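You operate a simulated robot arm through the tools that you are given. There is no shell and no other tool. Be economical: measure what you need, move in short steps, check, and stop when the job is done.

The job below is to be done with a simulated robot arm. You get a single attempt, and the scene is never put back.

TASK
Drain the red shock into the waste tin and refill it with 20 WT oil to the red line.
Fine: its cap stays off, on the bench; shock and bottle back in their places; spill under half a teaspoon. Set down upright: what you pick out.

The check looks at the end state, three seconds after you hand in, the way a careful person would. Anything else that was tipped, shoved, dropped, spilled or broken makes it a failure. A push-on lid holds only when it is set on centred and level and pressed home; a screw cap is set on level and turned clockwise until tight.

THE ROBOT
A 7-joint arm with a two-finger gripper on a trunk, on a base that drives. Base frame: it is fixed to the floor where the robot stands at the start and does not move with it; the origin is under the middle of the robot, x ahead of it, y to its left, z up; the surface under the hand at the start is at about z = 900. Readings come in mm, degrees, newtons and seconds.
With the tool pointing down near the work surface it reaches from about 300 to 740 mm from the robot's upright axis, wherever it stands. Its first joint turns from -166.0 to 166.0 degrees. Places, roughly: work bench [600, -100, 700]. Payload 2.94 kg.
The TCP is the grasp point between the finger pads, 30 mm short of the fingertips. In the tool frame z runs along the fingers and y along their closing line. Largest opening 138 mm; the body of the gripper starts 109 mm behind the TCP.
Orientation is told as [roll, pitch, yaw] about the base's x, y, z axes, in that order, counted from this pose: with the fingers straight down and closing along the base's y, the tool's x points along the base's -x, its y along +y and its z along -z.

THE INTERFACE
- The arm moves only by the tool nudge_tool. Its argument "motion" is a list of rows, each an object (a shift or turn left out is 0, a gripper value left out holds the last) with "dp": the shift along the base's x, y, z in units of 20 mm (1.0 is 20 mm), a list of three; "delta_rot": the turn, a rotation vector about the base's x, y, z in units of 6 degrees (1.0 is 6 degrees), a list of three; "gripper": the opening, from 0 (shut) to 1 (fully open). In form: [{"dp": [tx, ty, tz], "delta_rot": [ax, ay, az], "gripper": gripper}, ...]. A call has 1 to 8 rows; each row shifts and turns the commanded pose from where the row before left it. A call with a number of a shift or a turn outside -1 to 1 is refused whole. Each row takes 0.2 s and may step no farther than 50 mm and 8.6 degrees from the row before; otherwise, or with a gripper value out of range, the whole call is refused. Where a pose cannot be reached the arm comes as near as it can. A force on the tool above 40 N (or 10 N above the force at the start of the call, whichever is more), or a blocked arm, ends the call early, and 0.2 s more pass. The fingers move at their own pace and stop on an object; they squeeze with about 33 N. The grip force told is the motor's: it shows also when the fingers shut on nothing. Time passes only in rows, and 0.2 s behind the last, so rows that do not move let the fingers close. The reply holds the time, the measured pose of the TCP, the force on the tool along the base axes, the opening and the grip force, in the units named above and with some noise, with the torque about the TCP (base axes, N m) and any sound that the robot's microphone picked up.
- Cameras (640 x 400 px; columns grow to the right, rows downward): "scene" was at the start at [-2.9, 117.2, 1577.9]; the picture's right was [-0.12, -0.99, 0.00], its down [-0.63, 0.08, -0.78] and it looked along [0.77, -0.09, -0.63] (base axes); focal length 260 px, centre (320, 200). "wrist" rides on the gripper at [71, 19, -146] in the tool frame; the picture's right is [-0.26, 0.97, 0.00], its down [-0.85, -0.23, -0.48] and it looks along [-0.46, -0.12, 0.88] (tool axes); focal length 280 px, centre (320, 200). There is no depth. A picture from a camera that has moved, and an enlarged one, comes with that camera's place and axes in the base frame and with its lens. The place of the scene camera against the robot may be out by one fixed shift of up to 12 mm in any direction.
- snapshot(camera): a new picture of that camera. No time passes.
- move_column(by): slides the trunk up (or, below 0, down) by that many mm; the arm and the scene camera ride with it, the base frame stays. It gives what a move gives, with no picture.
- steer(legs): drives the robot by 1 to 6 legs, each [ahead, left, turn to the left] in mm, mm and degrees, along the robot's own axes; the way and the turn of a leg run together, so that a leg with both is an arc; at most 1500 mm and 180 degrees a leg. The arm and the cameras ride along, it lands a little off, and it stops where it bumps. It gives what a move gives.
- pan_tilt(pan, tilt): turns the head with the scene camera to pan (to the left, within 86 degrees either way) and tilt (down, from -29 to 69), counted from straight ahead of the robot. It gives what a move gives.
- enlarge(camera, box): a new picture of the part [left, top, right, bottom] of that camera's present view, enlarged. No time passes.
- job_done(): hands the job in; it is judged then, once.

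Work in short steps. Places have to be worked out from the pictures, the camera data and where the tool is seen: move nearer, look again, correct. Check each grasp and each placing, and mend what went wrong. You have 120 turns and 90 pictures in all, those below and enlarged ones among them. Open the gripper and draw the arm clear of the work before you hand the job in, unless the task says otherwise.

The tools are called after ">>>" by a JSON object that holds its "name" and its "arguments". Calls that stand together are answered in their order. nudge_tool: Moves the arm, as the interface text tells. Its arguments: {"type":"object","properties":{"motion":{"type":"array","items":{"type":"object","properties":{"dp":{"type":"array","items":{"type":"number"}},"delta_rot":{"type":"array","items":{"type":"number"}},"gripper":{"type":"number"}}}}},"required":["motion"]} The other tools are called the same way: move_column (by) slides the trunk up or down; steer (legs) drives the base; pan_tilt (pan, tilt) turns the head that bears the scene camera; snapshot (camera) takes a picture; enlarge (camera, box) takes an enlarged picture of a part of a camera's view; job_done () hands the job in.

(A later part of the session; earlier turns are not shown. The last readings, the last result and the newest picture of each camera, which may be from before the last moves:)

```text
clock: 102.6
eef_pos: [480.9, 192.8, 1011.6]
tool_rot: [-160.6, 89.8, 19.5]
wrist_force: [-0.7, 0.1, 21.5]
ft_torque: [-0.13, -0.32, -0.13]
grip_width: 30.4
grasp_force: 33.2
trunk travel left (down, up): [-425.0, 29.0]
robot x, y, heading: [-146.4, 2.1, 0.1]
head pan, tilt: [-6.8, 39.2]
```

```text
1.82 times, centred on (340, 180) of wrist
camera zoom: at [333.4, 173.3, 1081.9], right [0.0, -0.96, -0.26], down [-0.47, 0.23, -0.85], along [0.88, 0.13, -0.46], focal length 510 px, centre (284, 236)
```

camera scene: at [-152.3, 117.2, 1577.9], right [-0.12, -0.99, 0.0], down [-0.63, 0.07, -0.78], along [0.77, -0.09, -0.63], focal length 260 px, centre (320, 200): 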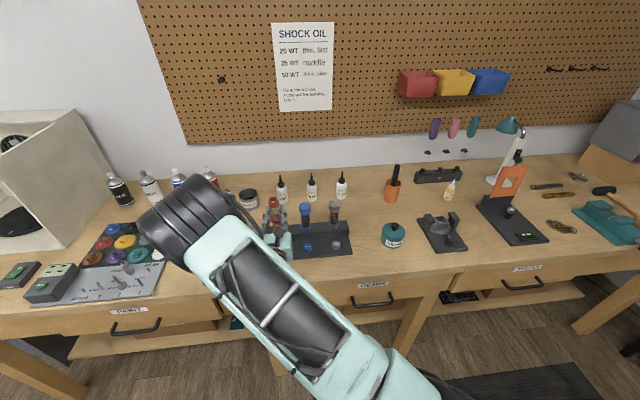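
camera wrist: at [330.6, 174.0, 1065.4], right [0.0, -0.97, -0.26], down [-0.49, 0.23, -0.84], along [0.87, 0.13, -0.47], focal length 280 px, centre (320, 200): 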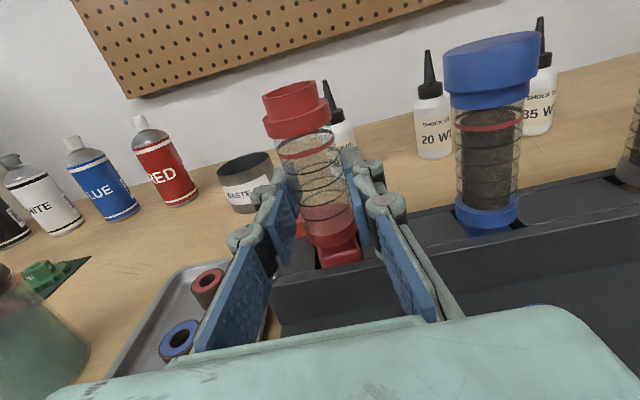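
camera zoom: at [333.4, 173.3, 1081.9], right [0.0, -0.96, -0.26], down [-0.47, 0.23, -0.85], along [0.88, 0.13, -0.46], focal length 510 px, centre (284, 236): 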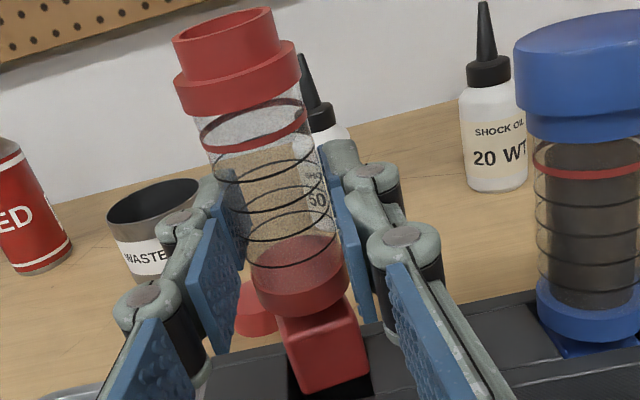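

Contact again, 21 N. I back off 6 mm and look at where foot and slot edges lie.

>>> {"name": "nudge_tool", "arguments": {"motion": [{"dp": [0, 0, 0.4]}, {}]}}

>>> {"name": "enlarge", "arguments": {"camera": "wrist", "box": [270, 215, 430, 325]}}

```text
clock: 103.2
eef_pos: [481.9, 194.1, 1011.9]
tool_rot: [10.0, 89.4, -169.8]
wrist_force: [-0.5, 0.0, -1.9]
ft_torque: [0.0, 0.03, 0.03]
grip_width: 30.4
grasp_force: 33.0
trunk travel left (down, up): [-425.0, 29.0]
robot x, y, heading: [-146.4, -1.9, -0.3]
head pan, tilt: [-6.8, 39.2]
```

```text
3.64 times, centred on (350, 270) of wrist
camera zoom: at [334.2, 174.1, 1084.9], right [0.0, -0.97, -0.26], down [-0.49, 0.23, -0.84], along [0.87, 0.13, -0.47], focal length 1020 px, centre (211, -54)
```

zoom: 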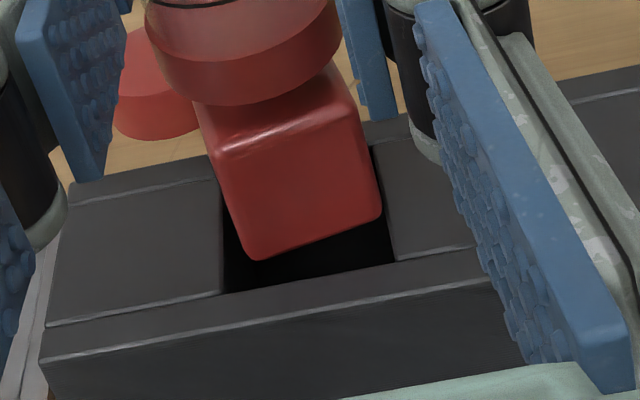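

Clear view: the foot is yawed ~13° against the slot and ~4 mm too far back. I rise a bit, turn the hand −13° about z, shift −4 mm in x, and look again.

>>> {"name": "nudge_tool", "arguments": {"motion": [{"dp": [0, 0, 0.2]}, {"delta_rot": [0, 0, -1], "dp": [-0.1, 0, 0]}, {"delta_rot": [0, 0, -1], "dp": [-0.1, 0, 0]}, {"delta_rot": [0, 0, -0.15]}, {}]}}

>>> {"name": "enlarge", "arguments": {"camera": "wrist", "box": [270, 215, 430, 325]}}

```text
clock: 104.4
eef_pos: [477.0, 193.7, 1018.0]
tool_rot: [7.4, 89.8, 174.7]
wrist_force: [-0.2, -0.1, -1.9]
ft_torque: [0.01, -0.01, 0.01]
grip_width: 30.3
grasp_force: 32.8
trunk travel left (down, up): [-425.0, 29.0]
robot x, y, heading: [-148.9, 0.8, 0.1]
head pan, tilt: [-6.8, 39.2]
```

```text
3.64 times, centred on (350, 270) of wrist
camera zoom: at [329.7, 207.0, 1090.5], right [-0.21, -0.94, -0.26], down [-0.42, 0.33, -0.85], along [0.88, -0.07, -0.46], focal length 1020 px, centre (211, -54)
```

zoom: 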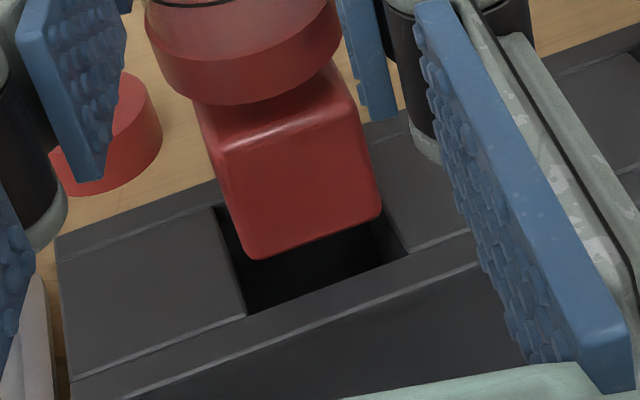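

The foot is now parallel to the slot. Predicted front gap is ~1 mm, so I add +1.8 mm x and lower gently.

>>> {"name": "nudge_tool", "arguments": {"motion": [{"dp": [0.09, 0.04, -0.2]}, {"dp": [0, 0, -0.2]}, {"dp": [0, 0, -0.2]}, {}]}}

>>> {"name": "enlarge", "arguments": {"camera": "wrist", "box": [270, 215, 430, 325]}}

```text
clock: 105.4
eef_pos: [478.6, 194.5, 1006.1]
tool_rot: [8.9, 89.7, 176.2]
wrist_force: [-0.4, -0.4, -1.7]
ft_torque: [-0.02, 0.05, 0.02]
grip_width: 30.3
grasp_force: 33.3
trunk travel left (down, up): [-425.0, 29.0]
robot x, y, heading: [-153.0, 0.4, 0.1]
head pan, tilt: [-6.8, 39.2]
```

```text
3.64 times, centred on (350, 270) of wrist
camera zoom: at [331.0, 207.5, 1078.6], right [-0.21, -0.94, -0.26], down [-0.42, 0.33, -0.85], along [0.88, -0.07, -0.46], focal length 1020 px, centre (211, -54)
```

zoom: 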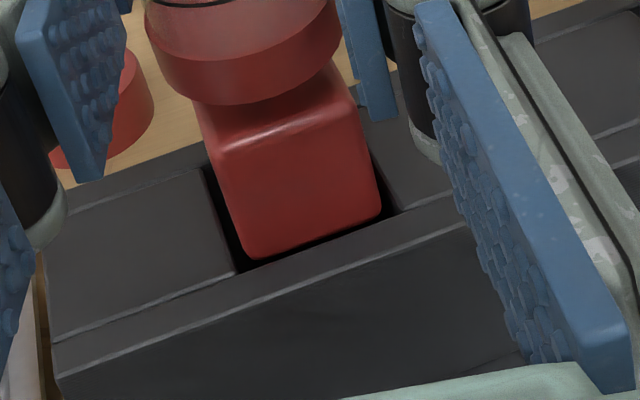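

No contact and the foot fits inside the slot outline. I continue lowering.

>>> {"name": "nudge_tool", "arguments": {"motion": [{"dp": [0, 0, -0.2]}, {"dp": [0, 0, -0.2]}, {"dp": [0, 0, -0.2]}, {}]}}

>>> {"name": "enlarge", "arguments": {"camera": "wrist", "box": [240, 70, 440, 290]}}

```text
clock: 106.4
eef_pos: [477.3, 193.7, 995.8]
tool_rot: [9.9, 89.6, 177.1]
wrist_force: [-7.2, -0.1, -2.4]
ft_torque: [-0.06, 0.4, 0.05]
grip_width: 30.1
grasp_force: 32.4
trunk travel left (down, up): [-425.0, 29.0]
robot x, y, heading: [-150.2, -3.5, 0.1]
head pan, tilt: [-6.8, 39.2]
```

```text
1.82 times, centred on (340, 180) of wrist
camera zoom: at [330.5, 207.8, 1066.4], right [-0.21, -0.94, -0.26], down [-0.42, 0.33, -0.85], along [0.88, -0.07, -0.46], focal length 510 px, centre (284, 236)
```

zoom: 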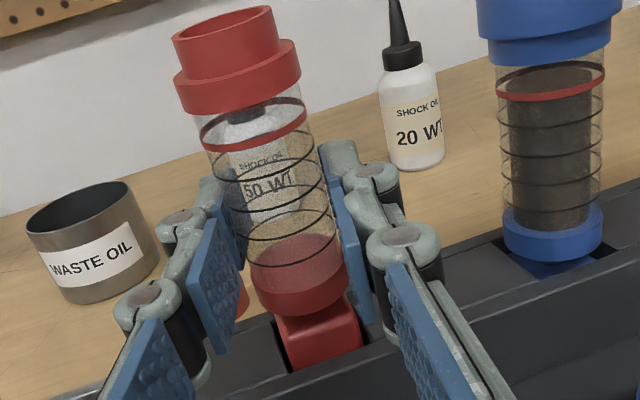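

It's entering, with slight contact on the rear wall. I ease back 1.5 mm in x and lower on.

>>> {"name": "nudge_tool", "arguments": {"motion": [{"dp": [-0.07, 0, -0.1]}, {"dp": [0, 0, -0.25]}, {"dp": [0, 0, -0.25]}, {}]}}

>>> {"name": "enlarge", "arguments": {"camera": "wrist", "box": [240, 70, 440, 290]}}

```text
clock: 107.4
eef_pos: [477.2, 194.7, 982.7]
tool_rot: [8.0, 89.6, 175.3]
wrist_force: [-0.8, -0.6, -2.0]
ft_torque: [0.01, 0.0, 0.03]
grip_width: 30.4
grasp_force: 33.0
trunk travel left (down, up): [-425.0, 29.0]
robot x, y, heading: [-149.7, -0.2, 0.0]
head pan, tilt: [-6.8, 39.2]
```

```text
1.82 times, centred on (340, 180) of wrist
camera zoom: at [330.1, 207.9, 1054.5], right [-0.21, -0.94, -0.26], down [-0.42, 0.33, -0.85], along [0.88, -0.07, -0.46], focal length 510 px, centre (284, 236)
```

zoom: 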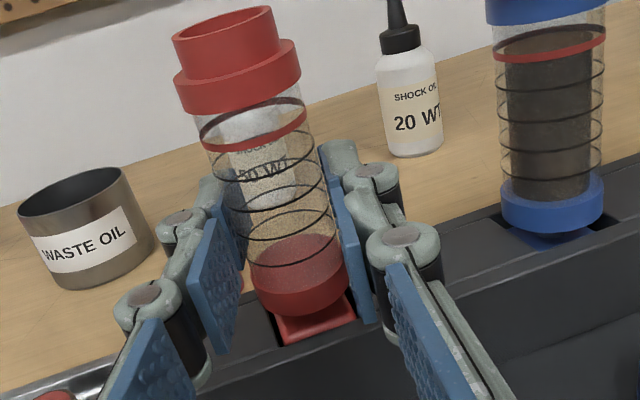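

Free and nearly in. I lower the last ~8 mm gently until it lands.

>>> {"name": "nudge_tool", "arguments": {"motion": [{"dp": [0, 0, -0.12]}, {"dp": [0, 0, -0.12]}, {}]}}

>>> {"name": "nudge_tool", "arguments": {"motion": [{"dp": [0, 0, -0.1]}, {"dp": [0, 0, -0.1]}, {}]}}

```text
clock: 108.2
eef_pos: [476.5, 194.3, 976.7]
tool_rot: [7.5, 89.7, 174.8]
wrist_force: [1.0, 0.2, -1.7]
ft_torque: [0.0, 0.0, 0.01]
grip_width: 30.5
grasp_force: 32.8
trunk travel left (down, up): [-425.0, 29.0]
robot x, y, heading: [-151.6, 1.6, 0.2]
head pan, tilt: [-6.8, 39.2]
```

```text
clock: 109.0
eef_pos: [476.0, 193.4, 976.4]
tool_rot: [-91.6, 89.9, 75.6]
wrist_force: [-0.1, -0.4, 11.8]
ft_torque: [0.12, 0.03, 0.01]
grip_width: 30.3
grasp_force: 32.5
trunk travel left (down, up): [-425.0, 29.0]
robot x, y, heading: [-152.6, -1.9, 0.4]
head pan, tilt: [-6.8, 39.2]
```

It has landed (12 N). I open and look before withdrawing.

>>> {"name": "nudge_tool", "arguments": {"motion": [{"dp": [0, 0, 0.05], "gripper": 0.3}, {"gripper": 0.42}, {}, {}]}}

>>> {"name": "nudge_tool", "arguments": {"motion": [{"dp": [-0.6, 0.14, 0]}, {"dp": [-0.95, 0.22, 0]}, {"dp": [-0.95, 0.22, 0]}, {"dp": [-0.95, 0.22, 0]}, {"dp": [-0.95, 0.22, 0]}, {"dp": [0, 0, 1]}]}}

>>> {"name": "snapshot", "arguments": {"camera": "wrist"}}

```text
clock: 110.0
eef_pos: [476.9, 193.4, 973.9]
tool_rot: [6.7, 89.7, 174.1]
wrist_force: [-0.7, -0.9, -0.2]
ft_torque: [0.0, 0.01, -0.02]
grip_width: 58.3
grasp_force: 0.0
trunk travel left (down, up): [-425.0, 29.0]
robot x, y, heading: [-146.6, 0.2, -0.0]
head pan, tilt: [-6.8, 39.2]
```

```text
clock: 111.4
eef_pos: [389.5, 214.2, 995.3]
tool_rot: [10.6, 89.7, 177.8]
wrist_force: [-0.5, -0.2, 0.1]
ft_torque: [0.01, 0.02, 0.02]
grip_width: 58.1
grasp_force: 0.1
trunk travel left (down, up): [-425.0, 29.0]
robot x, y, heading: [-151.6, -1.7, 0.4]
head pan, tilt: [-6.8, 39.2]
```

```text
20 pictures are left
camera wrist: at [241.8, 228.5, 1067.3], right [-0.21, -0.94, -0.26], down [-0.42, 0.33, -0.85], along [0.88, -0.07, -0.46], focal length 280 px, centre (320, 200)
```

wrist: 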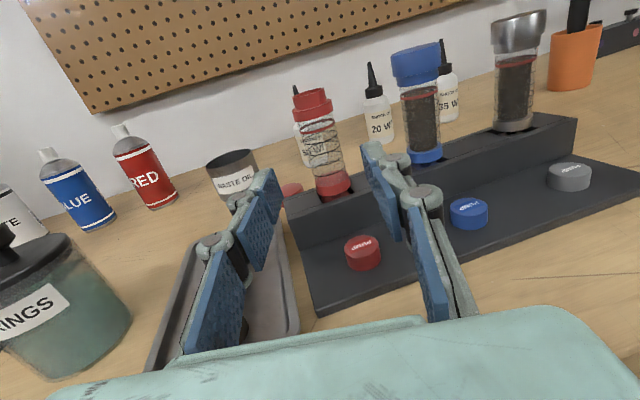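

Shock stands upright and empty in its slot. Next the 20 WT bottle near (685, 58): I go up, straighten the yaw, then pitch the hand 42° downward so wrist and forearm clear the shocks.

>>> {"name": "nudge_tool", "arguments": {"motion": [{"dp": [0, 0, 1]}, {"dp": [0, 0, 1]}, {"dp": [0, 0, 1], "delta_rot": [0, 0, 0.7]}, {"dp": [0, 0, 1], "delta_rot": [0, 0, 0.7]}, {"dp": [0, 0, 1], "delta_rot": [0, 0, 0.75]}, {"dp": [0, 0, 1], "gripper": 0.52}, {"dp": [0, 0, 1]}]}}

>>> {"name": "nudge_tool", "arguments": {"motion": [{"dp": [0.94, -0.71, 0], "delta_rot": [0, 1, 0]}, {"dp": [0.94, -0.71, 0], "delta_rot": [0, 1, 0]}, {"dp": [0.94, -0.71, 0], "delta_rot": [0, 1, 0]}, {"dp": [0.94, -0.71, 0], "delta_rot": [0, 1, 0]}, {"dp": [0.94, -0.71, 0], "delta_rot": [0, 1, 0]}, {"dp": [0.94, -0.71, 0], "delta_rot": [0, 1, 0]}, {"dp": [0.94, -0.71, 0], "delta_rot": [0, 1, 0]}, {"dp": [0.94, -0.71, 0]}]}}

>>> {"name": "nudge_tool", "arguments": {"motion": [{"dp": [0.94, -0.71, 0]}, {"dp": [0.94, -0.71, 0]}, {"dp": [0.94, -0.71, 0]}, {"dp": [0, 0, -0.9]}, {"dp": [0, 0, -0.9]}, {}]}}

>>> {"name": "snapshot", "arguments": {"camera": "wrist"}}

```text
clock: 113.0
eef_pos: [388.3, 214.8, 1137.2]
tool_rot: [1.7, 89.6, -178.0]
wrist_force: [0.4, 0.7, -0.6]
ft_torque: [-0.01, 0.0, 0.01]
grip_width: 72.1
grasp_force: 0.1
trunk travel left (down, up): [-425.0, 29.0]
robot x, y, heading: [-147.8, -0.4, 0.3]
head pan, tilt: [-6.8, 39.2]
```

```text
clock: 114.8
eef_pos: [540.3, 100.6, 1134.8]
tool_rot: [-0.2, 47.6, -180.0]
wrist_force: [-0.4, 0.2, 0.2]
ft_torque: [0.0, -0.01, 0.06]
grip_width: 71.7
grasp_force: 0.0
trunk travel left (down, up): [-425.0, 29.0]
robot x, y, heading: [-150.8, -2.9, 0.2]
head pan, tilt: [-6.8, 39.2]
```

```text
clock: 116.2
eef_pos: [595.0, 58.5, 1098.1]
tool_rot: [-0.2, 47.6, -179.9]
wrist_force: [-0.7, 0.6, 0.9]
ft_torque: [0.01, -0.02, 0.03]
grip_width: 71.6
grasp_force: 0.0
trunk travel left (down, up): [-425.0, 29.0]
robot x, y, heading: [-150.7, 1.4, -0.2]
head pan, tilt: [-6.8, 39.2]
```

```text
19 pictures are left
camera wrist: at [533.8, 39.2, 1249.4], right [-0.17, -0.97, -0.2], down [-0.92, 0.23, -0.31], along [0.34, 0.13, -0.93], focal length 280 px, centre (320, 200)
```

wrist: 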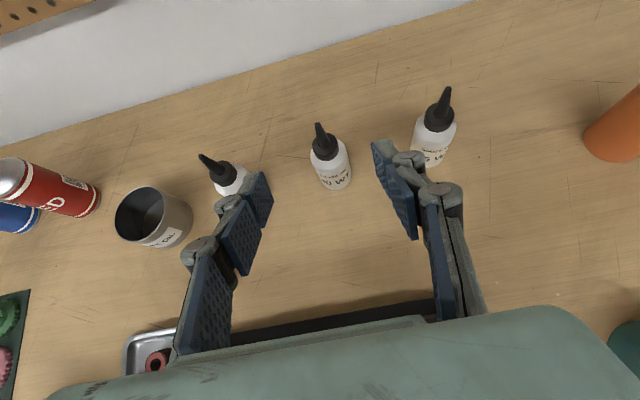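

Bottle axis at about (688, 62). I descend to a point 100 mm back along the tool line, then slide in.

>>> {"name": "nudge_tool", "arguments": {"motion": [{"dp": [0.19, 0.035, -0.88]}, {"dp": [0.19, 0.035, -0.88]}, {"dp": [0.19, 0.035, -0.88]}, {"dp": [0.19, 0.035, -0.88]}, {"dp": [0.19, 0.035, -0.88]}, {}]}}

>>> {"name": "nudge_tool", "arguments": {"motion": [{"dp": [0.615, 0, -0.562]}, {"dp": [0.615, 0, -0.562]}, {"dp": [0.615, 0, -0.562]}, {"dp": [0.615, 0, -0.562]}, {"dp": [0.615, 0, -0.562]}, {}]}}

>>> {"name": "snapshot", "arguments": {"camera": "wrist"}}

```text
clock: 117.6
eef_pos: [615.8, 62.3, 1011.5]
tool_rot: [-0.2, 47.6, -180.0]
wrist_force: [0.2, -0.4, 0.0]
ft_torque: [0.05, -0.03, -0.02]
grip_width: 71.7
grasp_force: 0.1
trunk travel left (down, up): [-425.0, 29.0]
robot x, y, heading: [-147.2, -1.0, 0.2]
head pan, tilt: [-6.8, 39.2]
```

```text
clock: 119.0
eef_pos: [676.0, 62.4, 956.0]
tool_rot: [-0.3, 47.7, -179.9]
wrist_force: [-0.4, 0.0, 0.1]
ft_torque: [0.01, 0.04, -0.01]
grip_width: 71.8
grasp_force: 0.0
trunk travel left (down, up): [-425.0, 29.0]
robot x, y, heading: [-147.8, 2.4, 0.2]
head pan, tilt: [-6.8, 39.2]
```

```text
18 pictures are left
camera wrist: at [615.2, 42.9, 1106.0], right [-0.17, -0.97, -0.2], down [-0.92, 0.23, -0.31], along [0.34, 0.13, -0.93], focal length 280 px, centre (320, 200)
```

wrist: 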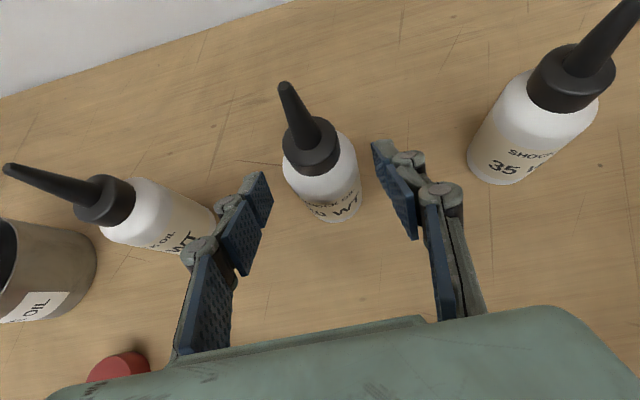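

Bottle centred at about (688, 60). I slide the last 17 mm and close.

>>> {"name": "nudge_tool", "arguments": {"motion": [{"dp": [0.6, -0.1, -0.6]}, {}, {"gripper": 0.3}, {"gripper": 0.2}, {}, {}]}}

>>> {"name": "snapshot", "arguments": {"camera": "wrist"}}

```text
clock: 120.4
eef_pos: [688.6, 60.1, 942.7]
tool_rot: [-0.2, 47.7, -179.9]
wrist_force: [1.0, -0.1, -0.2]
ft_torque: [-0.02, -0.02, -0.03]
grip_width: 40.0
grasp_force: 32.8
trunk travel left (down, up): [-425.0, 29.0]
robot x, y, heading: [-150.6, 2.1, 0.1]
head pan, tilt: [-6.8, 39.2]
```

```text
17 pictures are left
camera wrist: at [627.0, 40.4, 1094.3], right [-0.17, -0.97, -0.2], down [-0.92, 0.23, -0.31], along [0.34, 0.13, -0.93], focal length 280 px, centre (320, 200)
```

wrist: 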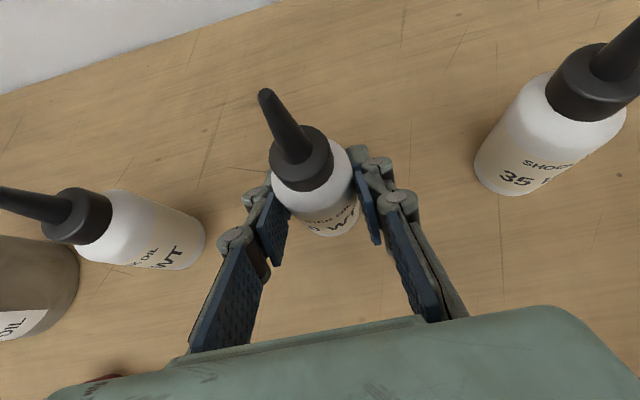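

Held at 40 mm; nozzle tip is 85 mm above the TCP. I lift it clear first.

>>> {"name": "nudge_tool", "arguments": {"motion": [{"dp": [0, 0, 0.7]}, {"dp": [0, 0, 1]}, {"dp": [0, 0, 1]}, {"dp": [0, 0, 1]}, {"dp": [0, 0, 1]}, {"dp": [0, 0, 1]}, {"dp": [0, 0, 1]}, {"dp": [0, 0, 1]}]}}

>>> {"name": "nudge_tool", "arguments": {"motion": [{"dp": [-0.85, 1, 0.4], "delta_rot": [0, -1, 0]}, {"dp": [-0.85, 1, 0], "delta_rot": [0, -1, 0]}, {"dp": [-0.85, 1, 0], "delta_rot": [0, -1, 0]}, {"dp": [-0.85, 1, 0], "delta_rot": [0, -1, 0]}, {"dp": [-0.85, 1, 0], "delta_rot": [0, -1, 0]}, {"dp": [-0.85, 1, 0], "delta_rot": [0, -1, 0]}, {"dp": [-0.85, 1, 0], "delta_rot": [0, -1, 0]}, {"dp": [-0.85, 1, 0], "delta_rot": [0, -0.05, 0]}]}}

>>> {"name": "snapshot", "arguments": {"camera": "wrist"}}

```text
clock: 122.2
eef_pos: [688.4, 60.9, 1098.0]
tool_rot: [-0.1, 47.7, -179.8]
wrist_force: [-0.1, -0.1, -0.7]
ft_torque: [0.03, 0.01, 0.03]
grip_width: 39.8
grasp_force: 32.2
trunk travel left (down, up): [-425.0, 29.0]
robot x, y, heading: [-152.0, -1.7, 0.2]
head pan, tilt: [-6.8, 39.2]
```

```text
clock: 124.0
eef_pos: [552.5, 221.7, 1105.1]
tool_rot: [148.9, 89.9, -30.7]
wrist_force: [-0.3, 0.2, -1.1]
ft_torque: [-0.01, 0.01, 0.0]
grip_width: 39.6
grasp_force: 33.1
trunk travel left (down, up): [-425.0, 29.0]
robot x, y, heading: [-152.7, 0.3, -0.0]
head pan, tilt: [-6.8, 39.2]
```

```text
16 pictures are left
camera wrist: at [404.9, 201.1, 1176.4], right [0.0, -0.97, -0.26], down [-0.48, 0.23, -0.85], along [0.88, 0.13, -0.46], focal length 280 px, centre (320, 200)
```

wrist: 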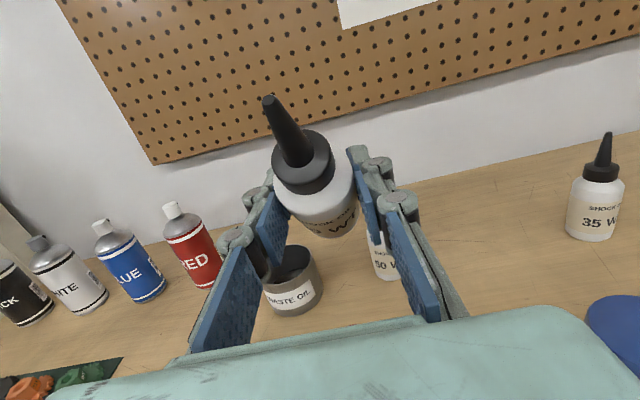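

Bottle firmly held, tip at (54 back, 61.5 up) from the TCP in the hand frame. I roll 66° while bringing the tip over the shock mouth, still short of pouring.

>>> {"name": "nudge_tool", "arguments": {"motion": [{"dp": [-0.093, 0.135, -0.32], "delta_rot": [1, 0, 0]}, {"dp": [-0.093, 0.135, -0.32], "delta_rot": [1, 0, 0]}, {"dp": [-0.093, 0.135, -0.32], "delta_rot": [1, 0, 0]}, {"dp": [-0.093, 0.135, -0.32], "delta_rot": [1, 0, 0]}, {"dp": [-0.093, 0.135, -0.32], "delta_rot": [1, 0, 0]}, {"dp": [-0.093, 0.135, -0.32], "delta_rot": [1, 0, 0]}, {"dp": [-0.093, 0.135, -0.32], "delta_rot": [1, 0, 0]}, {"dp": [-0.093, 0.135, -0.32], "delta_rot": [1, 0, 0]}]}}

>>> {"name": "nudge_tool", "arguments": {"motion": [{"dp": [-0.093, 0.135, -0.32], "delta_rot": [1, 0, 0]}, {"dp": [-0.093, 0.135, -0.32], "delta_rot": [1, 0, 0]}, {"dp": [-0.093, 0.135, -0.32], "delta_rot": [1, 0, 0]}, {}]}}

>>> {"name": "snapshot", "arguments": {"camera": "wrist"}}

```text
clock: 125.8
eef_pos: [537.6, 246.5, 1069.0]
tool_rot: [-92.0, 42.7, 89.4]
wrist_force: [1.6, 2.6, 15.4]
ft_torque: [-0.32, 0.9, -0.11]
grip_width: 39.7
grasp_force: 33.9
trunk travel left (down, up): [-425.0, 29.0]
robot x, y, heading: [-149.4, -2.7, 0.2]
head pan, tilt: [-6.8, 39.2]
stopped in row 8: the force on the tool passed its limit at 45 N (the readings are from after the stop); the commanded pose is now the measured one
```

```text
clock: 126.3
eef_pos: [535.5, 252.0, 1071.0]
tool_rot: [-93.0, 35.8, 89.1]
wrist_force: [3.6, -1.3, 13.7]
ft_torque: [-0.38, 0.73, 0.17]
grip_width: 39.3
grasp_force: 33.4
trunk travel left (down, up): [-425.0, 29.0]
robot x, y, heading: [-147.6, 0.7, 0.1]
head pan, tilt: [-6.8, 39.2]
stopped in row 2: the force on the tool passed its limit at 44 N (the readings are from after the stop); the commanded pose is now the measured one
```

```text
15 pictures are left
camera wrist: at [388.8, 180.5, 1091.3], right [0.04, -0.35, -0.93], down [-0.47, 0.82, -0.33], along [0.88, 0.46, -0.13], focal length 280 px, centre (320, 200)
```

wrist: 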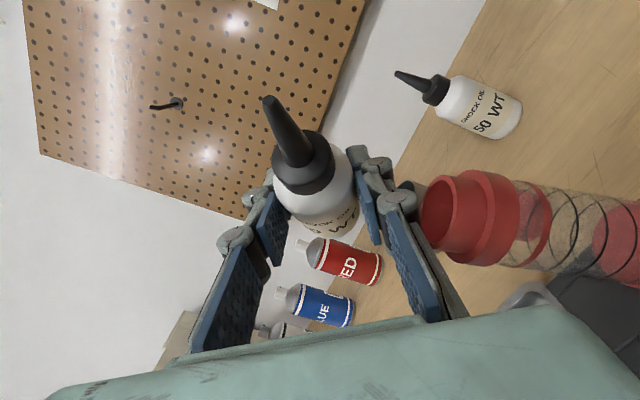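

The lower knuckle pressed against the shock's neck. I back off up and to +y at once and look at the shock.

>>> {"name": "nudge_tool", "arguments": {"motion": [{"dp": [0, 0, 0.6]}, {"dp": [0, 0.3, 1]}, {"dp": [0, 0.6, 1]}, {"dp": [0, 1, 0.5]}, {"dp": [0, 1, 0]}, {}]}}

>>> {"name": "snapshot", "arguments": {"camera": "wrist"}}

```text
clock: 127.7
eef_pos: [536.1, 308.7, 1128.7]
tool_rot: [-92.4, 35.9, 89.3]
wrist_force: [0.4, 0.1, -1.1]
ft_torque: [0.05, 0.04, -0.02]
grip_width: 39.6
grasp_force: 33.1
trunk travel left (down, up): [-425.0, 29.0]
robot x, y, heading: [-145.7, 3.3, 0.3]
head pan, tilt: [-6.8, 39.2]
```

```text
14 pictures are left
camera wrist: at [389.4, 238.6, 1150.0], right [0.04, -0.35, -0.93], down [-0.48, 0.82, -0.33], along [0.88, 0.46, -0.14], focal length 280 px, centre (320, 200)
```

wrist: 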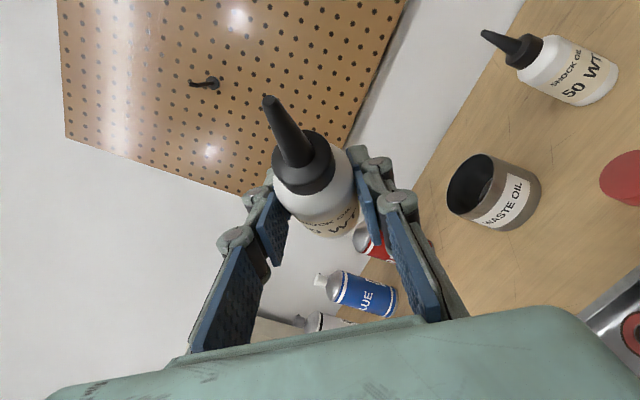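

The shock isn't in this view; I check it with the scene camera.

>>> {"name": "enlarge", "arguments": {"camera": "scene", "box": [220, 180, 360, 270]}}

```text
4.44 times, centred on (290, 225) of scene
camera zoom: at [-152.4, 117.3, 1577.9], right [-0.12, -0.99, 0.0], down [-0.63, 0.07, -0.78], along [0.77, -0.09, -0.63], focal length 1156 px, centre (453, 89)
```

zoom: 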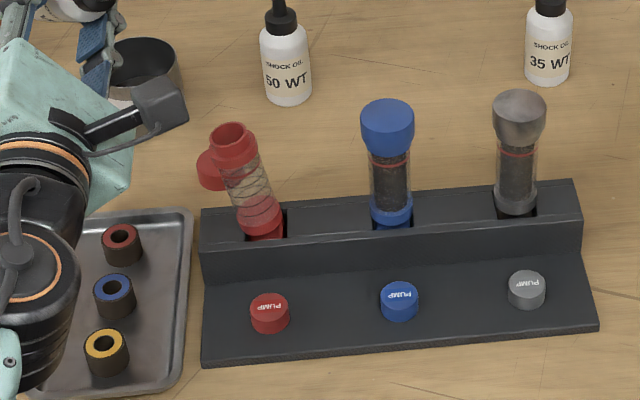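

The knock left the red shock leaning ~15° to the left in its loose slot. I roll the hand back, come down on its left side, and push the neck gently upright with the outside of the finger.

>>> {"name": "nudge_tool", "arguments": {"motion": [{"dp": [-0.4, -0.08, 0], "delta_rot": [-1, 0, 0]}, {"dp": [-0.4, -0.08, 0], "delta_rot": [-1, 0, 0]}, {"dp": [-0.4, -0.08, 0], "delta_rot": [-1, 0, 0]}, {"dp": [-0.4, -0.08, 0], "delta_rot": [-1, 0, 0]}, {"dp": [-0.4, -0.08, 0], "delta_rot": [-1, 0, 0]}, {"dp": [-0.4, -0.08, 0], "delta_rot": [-1, 0, 0]}, {"dp": [-0.4, -0.08, 0], "delta_rot": [-1, 0, 0]}, {"dp": [-0.4, -0.08, 0], "delta_rot": [-1, 0, 0]}]}}

>>> {"name": "nudge_tool", "arguments": {"motion": [{"dp": [-0.35, 0, 0], "delta_rot": [-1, 0, 0]}, {"dp": [0, 0, -0.95]}, {"dp": [0, 0, -0.95]}, {"dp": [0, 0, -0.95]}, {"dp": [0, 0, -0.95]}, {"dp": [0, 0, -0.95]}, {"dp": [0, 0, -0.95]}, {}]}}

>>> {"name": "snapshot", "arguments": {"camera": "wrist"}}

```text
clock: 129.5
eef_pos: [471.5, 297.0, 1128.7]
tool_rot: [-97.3, 84.0, 84.8]
wrist_force: [-0.6, -0.4, -1.3]
ft_torque: [0.02, -0.01, 0.0]
grip_width: 39.7
grasp_force: 33.0
trunk travel left (down, up): [-425.0, 29.0]
robot x, y, heading: [-148.4, -2.7, 0.2]
head pan, tilt: [-6.8, 39.2]
```

```text
clock: 131.3
eef_pos: [463.7, 296.2, 1015.1]
tool_rot: [-175.9, 89.5, 6.1]
wrist_force: [0.9, 0.2, -1.8]
ft_torque: [0.02, 0.02, -0.04]
grip_width: 39.7
grasp_force: 33.0
trunk travel left (down, up): [-425.0, 29.0]
robot x, y, heading: [-148.7, -1.2, 0.1]
head pan, tilt: [-6.8, 39.2]
```

```text
12 pictures are left
camera wrist: at [318.6, 272.3, 1084.6], right [0.04, -0.96, -0.26], down [-0.48, 0.21, -0.85], along [0.88, 0.16, -0.45], focal length 280 px, centre (320, 200)
```

wrist: 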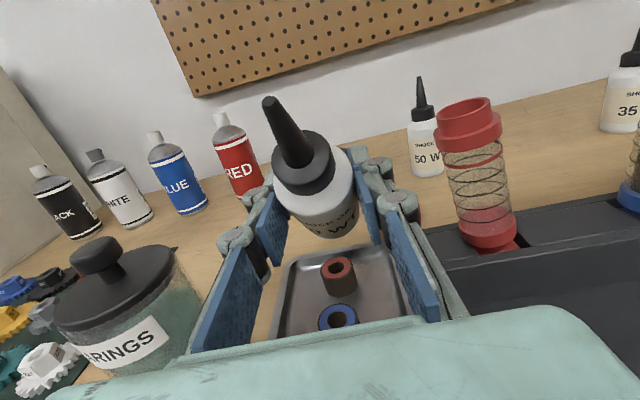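

Neck centre is at y≈209 (should be ~195). I move the finger in −y by 42 mm to push it and check.

>>> {"name": "nudge_tool", "arguments": {"motion": [{"dp": [0, -0.8, 0]}, {"dp": [0, -0.5, 0]}, {"dp": [0, -0.3, 0]}, {"dp": [0, -0.25, 0]}, {"dp": [0, -0.25, 0]}, {}]}}

>>> {"name": "snapshot", "arguments": {"camera": "wrist"}}

```text
clock: 132.7
eef_pos: [465.2, 255.0, 1014.5]
tool_rot: [-175.2, 89.5, 7.0]
wrist_force: [-0.6, -0.6, -1.2]
ft_torque: [0.01, 0.03, 0.0]
grip_width: 39.8
grasp_force: 32.9
trunk travel left (down, up): [-425.0, 29.0]
robot x, y, heading: [-148.6, -0.2, 0.2]
head pan, tilt: [-6.8, 39.2]
```

```text
11 pictures are left
camera wrist: at [318.3, 230.0, 1084.8], right [0.04, -0.96, -0.26], down [-0.48, 0.21, -0.85], along [0.88, 0.16, -0.45], focal length 280 px, centre (320, 200)
```

wrist: 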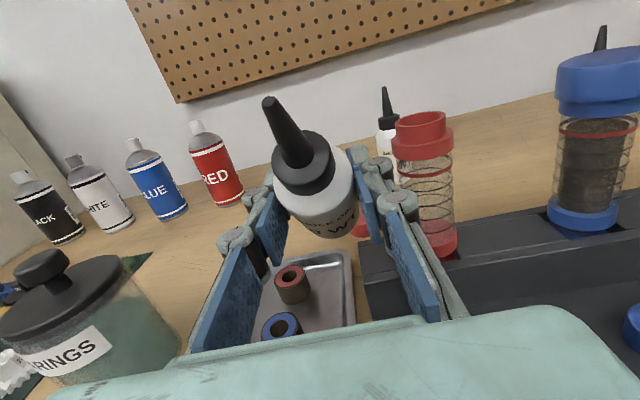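

The neck now stands essentially upright. I withdraw to +y, rise, and roll to ~78° away from the shock.

>>> {"name": "nudge_tool", "arguments": {"motion": [{"dp": [0, 1, 0]}, {"dp": [0, 1, 0.8]}, {"dp": [0, 0.5, 1]}, {"dp": [0.8, 0, 1], "delta_rot": [1, 0, 0]}, {"dp": [0.8, 0, 1], "delta_rot": [1, 0, 0]}, {"dp": [0.8, 0, 0], "delta_rot": [1, 0, 0]}, {"dp": [0.8, 0, 0], "delta_rot": [1, 0, 0]}, {"dp": [0.2, 0, 0], "delta_rot": [1, 0, 0]}]}}

>>> {"name": "nudge_tool", "arguments": {"motion": [{"delta_rot": [1, 0, 0]}, {"delta_rot": [1, 0, 0]}, {"delta_rot": [1, 0, 0]}, {"delta_rot": [1, 0, 0]}, {"delta_rot": [1, 0, 0]}, {"delta_rot": [1, 0, 0]}, {"delta_rot": [1, 0, 0]}, {"delta_rot": [0.8, 0, 0]}]}}

>>> {"name": "enlarge", "arguments": {"camera": "scene", "box": [220, 180, 360, 270]}}

```text
clock: 134.5
eef_pos: [533.5, 303.4, 1091.2]
tool_rot: [-93.1, 59.9, 89.0]
wrist_force: [-0.3, -0.3, -1.5]
ft_torque: [0.0, -0.01, 0.0]
grip_width: 39.6
grasp_force: 32.6
trunk travel left (down, up): [-425.0, 29.0]
robot x, y, heading: [-146.7, -0.4, 0.1]
head pan, tilt: [-6.8, 39.2]
```

```text
clock: 136.3
eef_pos: [533.3, 303.8, 1091.5]
tool_rot: [-92.3, 12.9, 89.4]
wrist_force: [0.4, 0.3, -0.9]
ft_torque: [0.03, 0.03, 0.0]
grip_width: 39.6
grasp_force: 33.3
trunk travel left (down, up): [-425.0, 29.0]
robot x, y, heading: [-148.2, -1.3, 0.4]
head pan, tilt: [-6.8, 39.2]
```

```text
4.44 times, centred on (290, 225) of scene
camera zoom: at [-152.4, 117.3, 1577.9], right [-0.12, -0.99, 0.0], down [-0.63, 0.07, -0.78], along [0.77, -0.09, -0.63], focal length 1156 px, centre (453, 89)
```

zoom: 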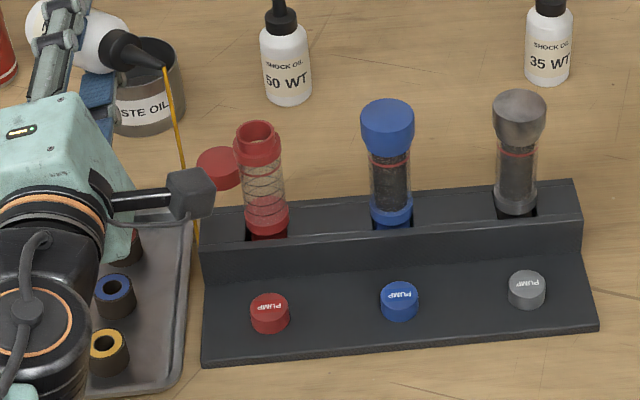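

Oil is already running at this tilt! I roll back immediately.

>>> {"name": "nudge_tool", "arguments": {"motion": [{"delta_rot": [-1, 0, 0]}, {"delta_rot": [-1, 0, 0]}, {"delta_rot": [-1, 0, 0]}, {"delta_rot": [-1, 0, 0]}, {"delta_rot": [-1, 0, 0]}]}}

>>> {"name": "enlarge", "arguments": {"camera": "scene", "box": [220, 180, 360, 270]}}

```text
clock: 137.5
eef_pos: [533.9, 305.5, 1090.9]
tool_rot: [-92.5, 43.3, 89.3]
wrist_force: [-0.1, -0.7, -0.3]
ft_torque: [-0.01, 0.0, 0.0]
grip_width: 39.9
grasp_force: 33.2
trunk travel left (down, up): [-425.0, 29.0]
robot x, y, heading: [-152.5, -0.6, 0.2]
head pan, tilt: [-6.8, 39.2]
```

```text
4.44 times, centred on (290, 225) of scene
camera zoom: at [-152.4, 117.3, 1577.9], right [-0.12, -0.99, 0.0], down [-0.63, 0.07, -0.78], along [0.77, -0.09, -0.63], focal length 1156 px, centre (453, 89)
```

zoom: 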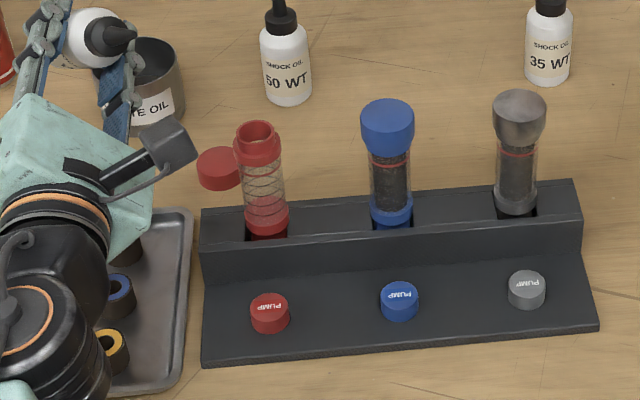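

Flow stopped. New plan: pitch the hand down first (bottle more upright), roll there, bring the tip over the mouth while still below the pouring tilt, and then pour by pitching up with the tip held fixed.

>>> {"name": "nudge_tool", "arguments": {"motion": [{"delta_rot": [0, 1, 0]}, {"delta_rot": [0, 1, 0]}, {"delta_rot": [0, 1, 0]}, {"delta_rot": [0, 1, 0]}, {"delta_rot": [0, 1, 0]}, {"delta_rot": [0, 1, 0]}, {"delta_rot": [0, 1, 0]}]}}

>>> {"name": "nudge_tool", "arguments": {"motion": [{"delta_rot": [0.743, 0, -0.669]}, {"delta_rot": [0.743, 0, -0.669]}, {"delta_rot": [0.743, 0, -0.669]}, {"delta_rot": [0.743, 0, -0.669]}, {"delta_rot": [0.743, 0, -0.669]}, {"delta_rot": [0.743, 0, -0.669]}]}}

>>> {"name": "nudge_tool", "arguments": {"motion": [{"dp": [-0.24, 0, -0.85]}, {"dp": [-0.24, 0, -0.85]}, {"dp": [-0.24, 0, -0.85]}, {"dp": [-0.24, 0, -0.85]}, {"dp": [0, -0.7, 0]}, {"dp": [0, -0.7, 0]}, {}]}}

>>> {"name": "snapshot", "arguments": {"camera": "wrist"}}

```text
clock: 139.1
eef_pos: [533.5, 302.7, 1092.0]
tool_rot: [-41.2, 31.0, 121.6]
wrist_force: [0.9, -0.9, -1.3]
ft_torque: [0.05, -0.03, -0.01]
grip_width: 39.5
grasp_force: 32.9
trunk travel left (down, up): [-425.0, 29.0]
robot x, y, heading: [-149.2, -2.1, -0.1]
head pan, tilt: [-6.8, 39.2]
```

```text
clock: 140.5
eef_pos: [533.1, 304.7, 1091.8]
tool_rot: [-49.9, 5.6, 94.4]
wrist_force: [0.3, 0.5, -1.4]
ft_torque: [0.0, 0.01, -0.01]
grip_width: 39.5
grasp_force: 32.8
trunk travel left (down, up): [-425.0, 29.0]
robot x, y, heading: [-148.3, 0.2, 0.3]
head pan, tilt: [-6.8, 39.2]
```

```text
clock: 142.1
eef_pos: [512.8, 276.1, 1022.2]
tool_rot: [-49.8, 5.5, 94.3]
wrist_force: [-0.1, 0.0, -0.7]
ft_torque: [0.01, 0.01, -0.02]
grip_width: 39.7
grasp_force: 32.6
trunk travel left (down, up): [-425.0, 29.0]
robot x, y, heading: [-149.0, 1.5, 0.1]
head pan, tilt: [-6.8, 39.2]
```

```text
8 pictures are left
camera wrist: at [394.3, 203.9, 1109.4], right [-0.63, 0.14, -0.76], down [-0.28, 0.87, 0.4], along [0.72, 0.47, -0.51], focal length 280 px, centre (320, 200)
```

wrist: 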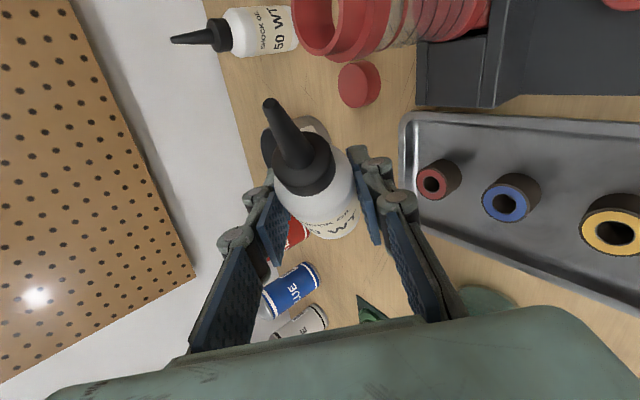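

Tip is at about (477, 216, 1064) and the mouth at about (480, 193, 1035). I shift the tip over the mouth, lower slightly, and verify.

>>> {"name": "nudge_tool", "arguments": {"motion": [{"dp": [0.12, -0.5, 0]}, {"dp": [0.13, -0.55, -0.2]}, {"dp": [0, 0, -0.3]}, {}]}}

>>> {"name": "snapshot", "arguments": {"camera": "wrist"}}

```text
clock: 143.1
eef_pos: [520.0, 256.5, 1013.2]
tool_rot: [-49.8, 5.5, 94.4]
wrist_force: [0.0, 0.4, -0.7]
ft_torque: [0.0, 0.04, 0.02]
grip_width: 39.4
grasp_force: 33.1
trunk travel left (down, up): [-425.0, 29.0]
robot x, y, heading: [-147.9, -0.3, 0.1]
head pan, tilt: [-6.8, 39.2]
```

```text
7 pictures are left
camera wrist: at [399.3, 183.5, 1099.0], right [-0.63, 0.14, -0.76], down [-0.28, 0.87, 0.4], along [0.72, 0.47, -0.51], focal length 280 px, centre (320, 200)
```

wrist: 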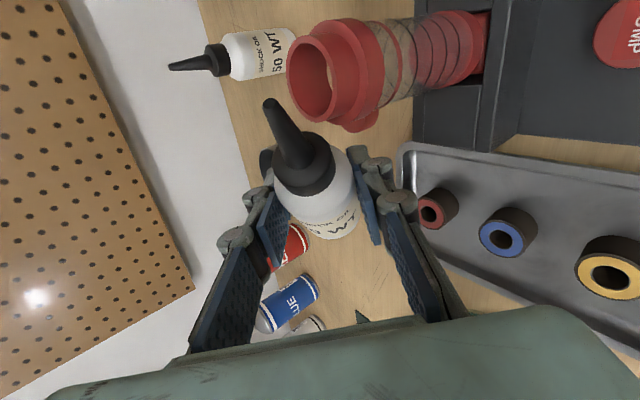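

Tip is (0, +3.6) from the mouth centre and 17 mm above it. I trim that, lower 5 mm, and pitch up row by row with the tip held fixed until oil flows.

>>> {"name": "nudge_tool", "arguments": {"motion": [{"dp": [0.075, -0.05, -0.25]}, {"dp": [0.205, 0, 0.2], "delta_rot": [0, -1, 0]}, {"dp": [0.183, 0, 0.22], "delta_rot": [0, -1, 0]}, {"dp": [0.159, 0, 0.238], "delta_rot": [0, -1, 0]}, {"dp": [0.133, 0, 0.253], "delta_rot": [0, -1, 0]}, {"dp": [0.106, 0, 0.266], "delta_rot": [0, -1, 0]}]}}

>>> {"name": "snapshot", "arguments": {"camera": "wrist"}}

```text
clock: 144.5
eef_pos: [536.2, 254.3, 1034.4]
tool_rot: [-80.2, 7.0, 91.0]
wrist_force: [0.5, 0.0, -0.6]
ft_torque: [0.03, 0.01, 0.01]
grip_width: 39.4
grasp_force: 33.1
trunk travel left (down, up): [-425.0, 29.0]
robot x, y, heading: [-148.3, -1.1, -0.1]
head pan, tilt: [-6.8, 39.2]
```

```text
6 pictures are left
camera wrist: at [389.8, 183.0, 1047.2], right [-0.17, 0.14, -0.98], down [-0.45, 0.87, 0.2], along [0.88, 0.47, -0.08], focal length 280 px, centre (320, 200)
```

wrist: 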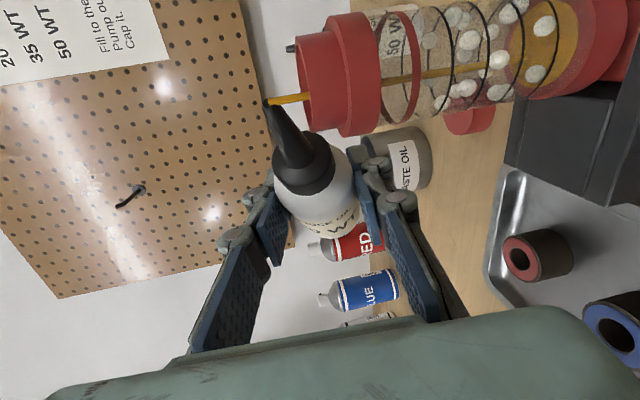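

The stream goes right into the mouth; level is still low. I hold briefly and look.

>>> {"name": "nudge_tool", "arguments": {"motion": [{}, {}, {}, {}]}}

>>> {"name": "enlarge", "arguments": {"camera": "wrist", "box": [250, 0, 640, 200]}}

```text
clock: 145.5
eef_pos: [536.6, 254.0, 1032.3]
tool_rot: [-79.9, 7.1, 91.0]
wrist_force: [-0.7, -0.6, -1.4]
ft_torque: [-0.02, -0.01, -0.01]
grip_width: 39.9
grasp_force: 33.3
trunk travel left (down, up): [-425.0, 29.0]
robot x, y, heading: [-144.8, -0.0, -0.1]
head pan, tilt: [-6.8, 39.2]
```

```text
1.64 times, centred on (445, 100) of wrist
camera zoom: at [389.8, 182.5, 1046.9], right [-0.17, 0.14, -0.98], down [-0.44, 0.87, 0.2], along [0.88, 0.47, -0.09], focal length 460 px, centre (115, 364)
```

zoom: 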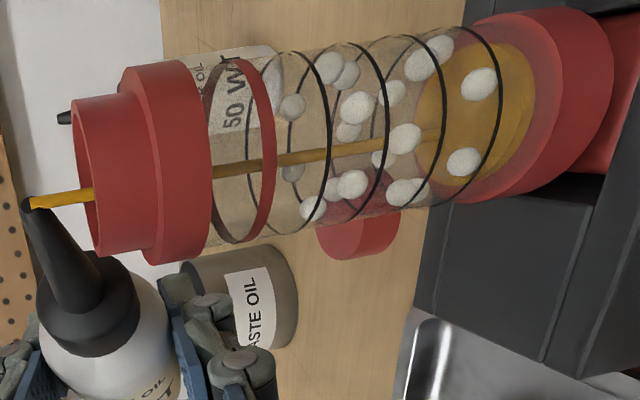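

Level rises slowly. I hold 3.6 s more, then measure.

>>> {"name": "nudge_tool", "arguments": {"motion": [{}, {}, {}, {}, {}, {}, {}, {}]}}

>>> {"name": "nudge_tool", "arguments": {"motion": [{}, {}, {}, {}, {}, {}, {}, {}]}}

>>> {"name": "enlarge", "arguments": {"camera": "wrist", "box": [250, 0, 640, 200]}}

```text
clock: 147.3
eef_pos: [537.6, 254.1, 1031.6]
tool_rot: [-80.1, 7.1, 91.0]
wrist_force: [-0.1, 0.4, -1.3]
ft_torque: [0.01, 0.04, 0.02]
grip_width: 39.4
grasp_force: 32.8
trunk travel left (down, up): [-425.0, 29.0]
robot x, y, heading: [-148.5, 0.0, 0.1]
head pan, tilt: [-6.8, 39.2]
```

```text
clock: 149.1
eef_pos: [536.2, 254.5, 1032.2]
tool_rot: [-80.0, 7.2, 91.1]
wrist_force: [-0.3, 0.5, -1.5]
ft_torque: [-0.01, 0.0, 0.02]
grip_width: 39.6
grasp_force: 32.9
trunk travel left (down, up): [-425.0, 29.0]
robot x, y, heading: [-148.2, -1.7, 0.3]
head pan, tilt: [-6.8, 39.2]
```

```text
1.64 times, centred on (445, 100) of wrist
camera zoom: at [389.8, 182.5, 1046.9], right [-0.17, 0.14, -0.98], down [-0.44, 0.87, 0.2], along [0.88, 0.47, -0.09], focal length 460 px, centre (115, 364)
```

zoom: 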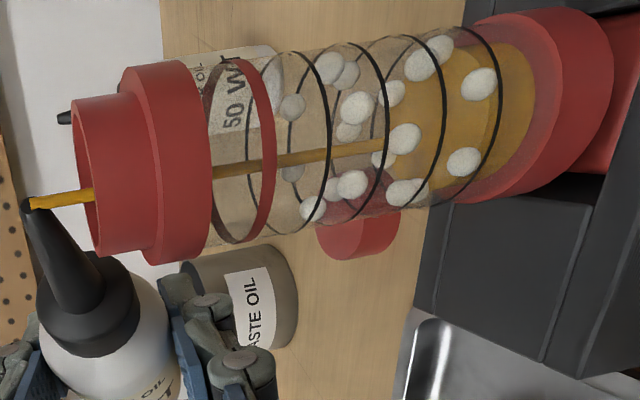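

Surface is at about z≈977, red line at ≈1007.6, rising ~3.4 mm/s. I pour about 6.6 s more and then measure again.

>>> {"name": "nudge_tool", "arguments": {"motion": [{}, {}, {}, {}, {}, {}, {}, {}]}}

>>> {"name": "nudge_tool", "arguments": {"motion": [{}, {}, {}, {}, {}, {}, {}, {}]}}

>>> {"name": "nudge_tool", "arguments": {"motion": [{}, {}, {}, {}, {}, {}, {}, {}]}}

>>> {"name": "nudge_tool", "arguments": {"motion": [{}, {}, {}, {}, {}]}}

>>> {"name": "enlarge", "arguments": {"camera": "wrist", "box": [250, 0, 640, 200]}}

```text
clock: 150.9
eef_pos: [536.3, 255.3, 1031.3]
tool_rot: [-80.0, 7.1, 91.0]
wrist_force: [-0.8, -0.3, -1.2]
ft_torque: [0.0, 0.0, 0.0]
grip_width: 39.3
grasp_force: 33.0
trunk travel left (down, up): [-425.0, 29.0]
robot x, y, heading: [-150.0, -4.0, 0.1]
head pan, tilt: [-6.8, 39.2]
```

```text
clock: 152.7
eef_pos: [536.2, 253.8, 1033.3]
tool_rot: [-80.0, 7.1, 91.0]
wrist_force: [0.9, -0.1, -0.8]
ft_torque: [0.0, 0.02, 0.0]
grip_width: 39.4
grasp_force: 32.9
trunk travel left (down, up): [-425.0, 29.0]
robot x, y, heading: [-148.7, 2.6, -0.0]
head pan, tilt: [-6.8, 39.2]
```

```text
clock: 154.5
eef_pos: [536.1, 254.7, 1031.3]
tool_rot: [-80.0, 7.0, 90.9]
wrist_force: [-0.1, 0.2, -1.0]
ft_torque: [0.01, -0.01, 0.01]
grip_width: 39.6
grasp_force: 33.2
trunk travel left (down, up): [-425.0, 29.0]
robot x, y, heading: [-152.5, 1.4, 0.1]
head pan, tilt: [-6.8, 39.2]
```

```text
clock: 155.7
eef_pos: [535.6, 253.7, 1030.9]
tool_rot: [-80.1, 7.1, 90.9]
wrist_force: [1.1, 1.1, -0.2]
ft_torque: [-0.02, -0.04, 0.0]
grip_width: 39.5
grasp_force: 33.2
trunk travel left (down, up): [-425.0, 29.0]
robot x, y, heading: [-148.5, -0.9, -0.0]
head pan, tilt: [-6.8, 39.2]
```

```text
1.64 times, centred on (445, 100) of wrist
camera zoom: at [389.8, 182.5, 1046.9], right [-0.17, 0.14, -0.98], down [-0.44, 0.87, 0.2], along [0.88, 0.47, -0.09], focal length 460 px, centre (115, 364)
```

zoom: 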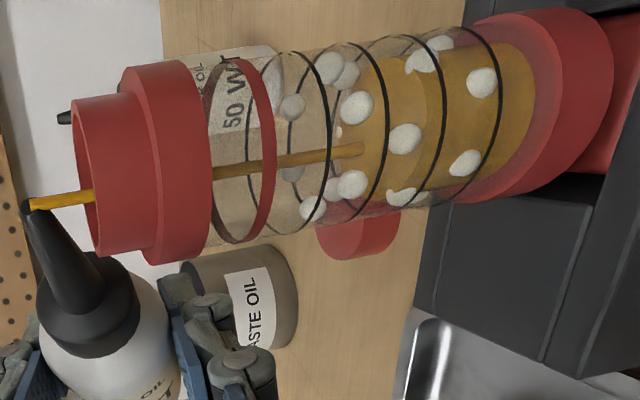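

The surface ellipse puts the level near z≈978–982, and the rate is dropping as the bottle head falls. I tilt 8° more with the tip fixed, pour 3.6 s and measure.

>>> {"name": "nudge_tool", "arguments": {"motion": [{"dp": [0.078, 0, 0.275], "delta_rot": [0, -1, 0]}, {"dp": [0.03, 0, 0.19], "delta_rot": [0, -0.67, 0]}, {}, {}, {}, {}, {}, {}]}}

>>> {"name": "nudge_tool", "arguments": {"motion": [{}, {}, {}, {}, {}, {}, {}, {}]}}

>>> {"name": "enlarge", "arguments": {"camera": "wrist", "box": [250, 0, 640, 200]}}

```text
clock: 157.5
eef_pos: [538.2, 253.9, 1041.4]
tool_rot: [-90.1, 7.2, 89.8]
wrist_force: [0.7, 0.1, -0.4]
ft_torque: [0.01, 0.03, 0.01]
grip_width: 39.7
grasp_force: 33.0
trunk travel left (down, up): [-425.0, 29.0]
robot x, y, heading: [-145.8, -3.1, 0.0]
head pan, tilt: [-6.8, 39.2]
```

```text
clock: 159.3
eef_pos: [538.9, 255.1, 1040.8]
tool_rot: [-90.1, 7.2, 89.7]
wrist_force: [-0.1, 0.0, -0.4]
ft_torque: [0.06, 0.03, 0.01]
grip_width: 39.6
grasp_force: 32.6
trunk travel left (down, up): [-425.0, 29.0]
robot x, y, heading: [-148.5, -0.3, 0.3]
head pan, tilt: [-6.8, 39.2]
```

```text
1.64 times, centred on (445, 100) of wrist
camera zoom: at [391.5, 182.8, 1030.7], right [0.0, 0.14, -0.99], down [-0.47, 0.87, 0.12], along [0.88, 0.47, 0.07], focal length 460 px, centre (115, 364)
```

zoom: 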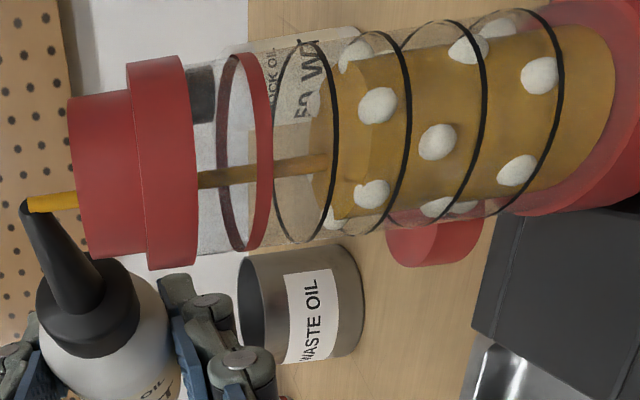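

Level ≈991.5, red line ≈1008.5, rate ≈3.2 mm/s. I pour 3.6 s more and measure for the finish.

>>> {"name": "nudge_tool", "arguments": {"motion": [{}, {}, {}, {}, {}, {}, {}, {}]}}

>>> {"name": "nudge_tool", "arguments": {"motion": [{}, {}, {}, {}, {}, {}, {}, {}]}}

>>> {"name": "enlarge", "arguments": {"camera": "wrist", "box": [250, 0, 640, 200]}}

```text
clock: 161.1
eef_pos: [538.8, 253.8, 1041.7]
tool_rot: [-90.1, 7.1, 89.7]
wrist_force: [0.1, 0.1, -1.0]
ft_torque: [-0.01, 0.02, 0.04]
grip_width: 39.5
grasp_force: 32.7
trunk travel left (down, up): [-425.0, 29.0]
robot x, y, heading: [-147.4, 1.0, 0.0]
head pan, tilt: [-6.8, 39.2]
```

```text
clock: 162.9
eef_pos: [538.9, 254.6, 1041.1]
tool_rot: [-90.1, 7.2, 89.7]
wrist_force: [0.7, 0.0, -0.2]
ft_torque: [0.04, 0.02, 0.01]
grip_width: 39.6
grasp_force: 33.4
trunk travel left (down, up): [-425.0, 29.0]
robot x, y, heading: [-150.7, -3.8, 0.2]
head pan, tilt: [-6.8, 39.2]
```

```text
1.64 times, centred on (445, 100) of wrist
camera zoom: at [391.5, 182.8, 1030.7], right [0.0, 0.14, -0.99], down [-0.47, 0.87, 0.12], along [0.88, 0.47, 0.07], focal length 460 px, centre (115, 364)
```

zoom: 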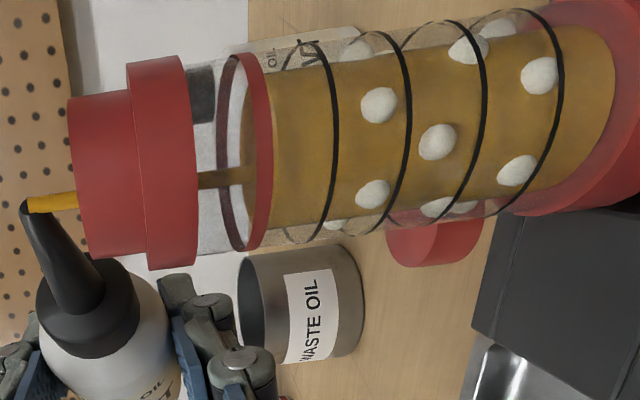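

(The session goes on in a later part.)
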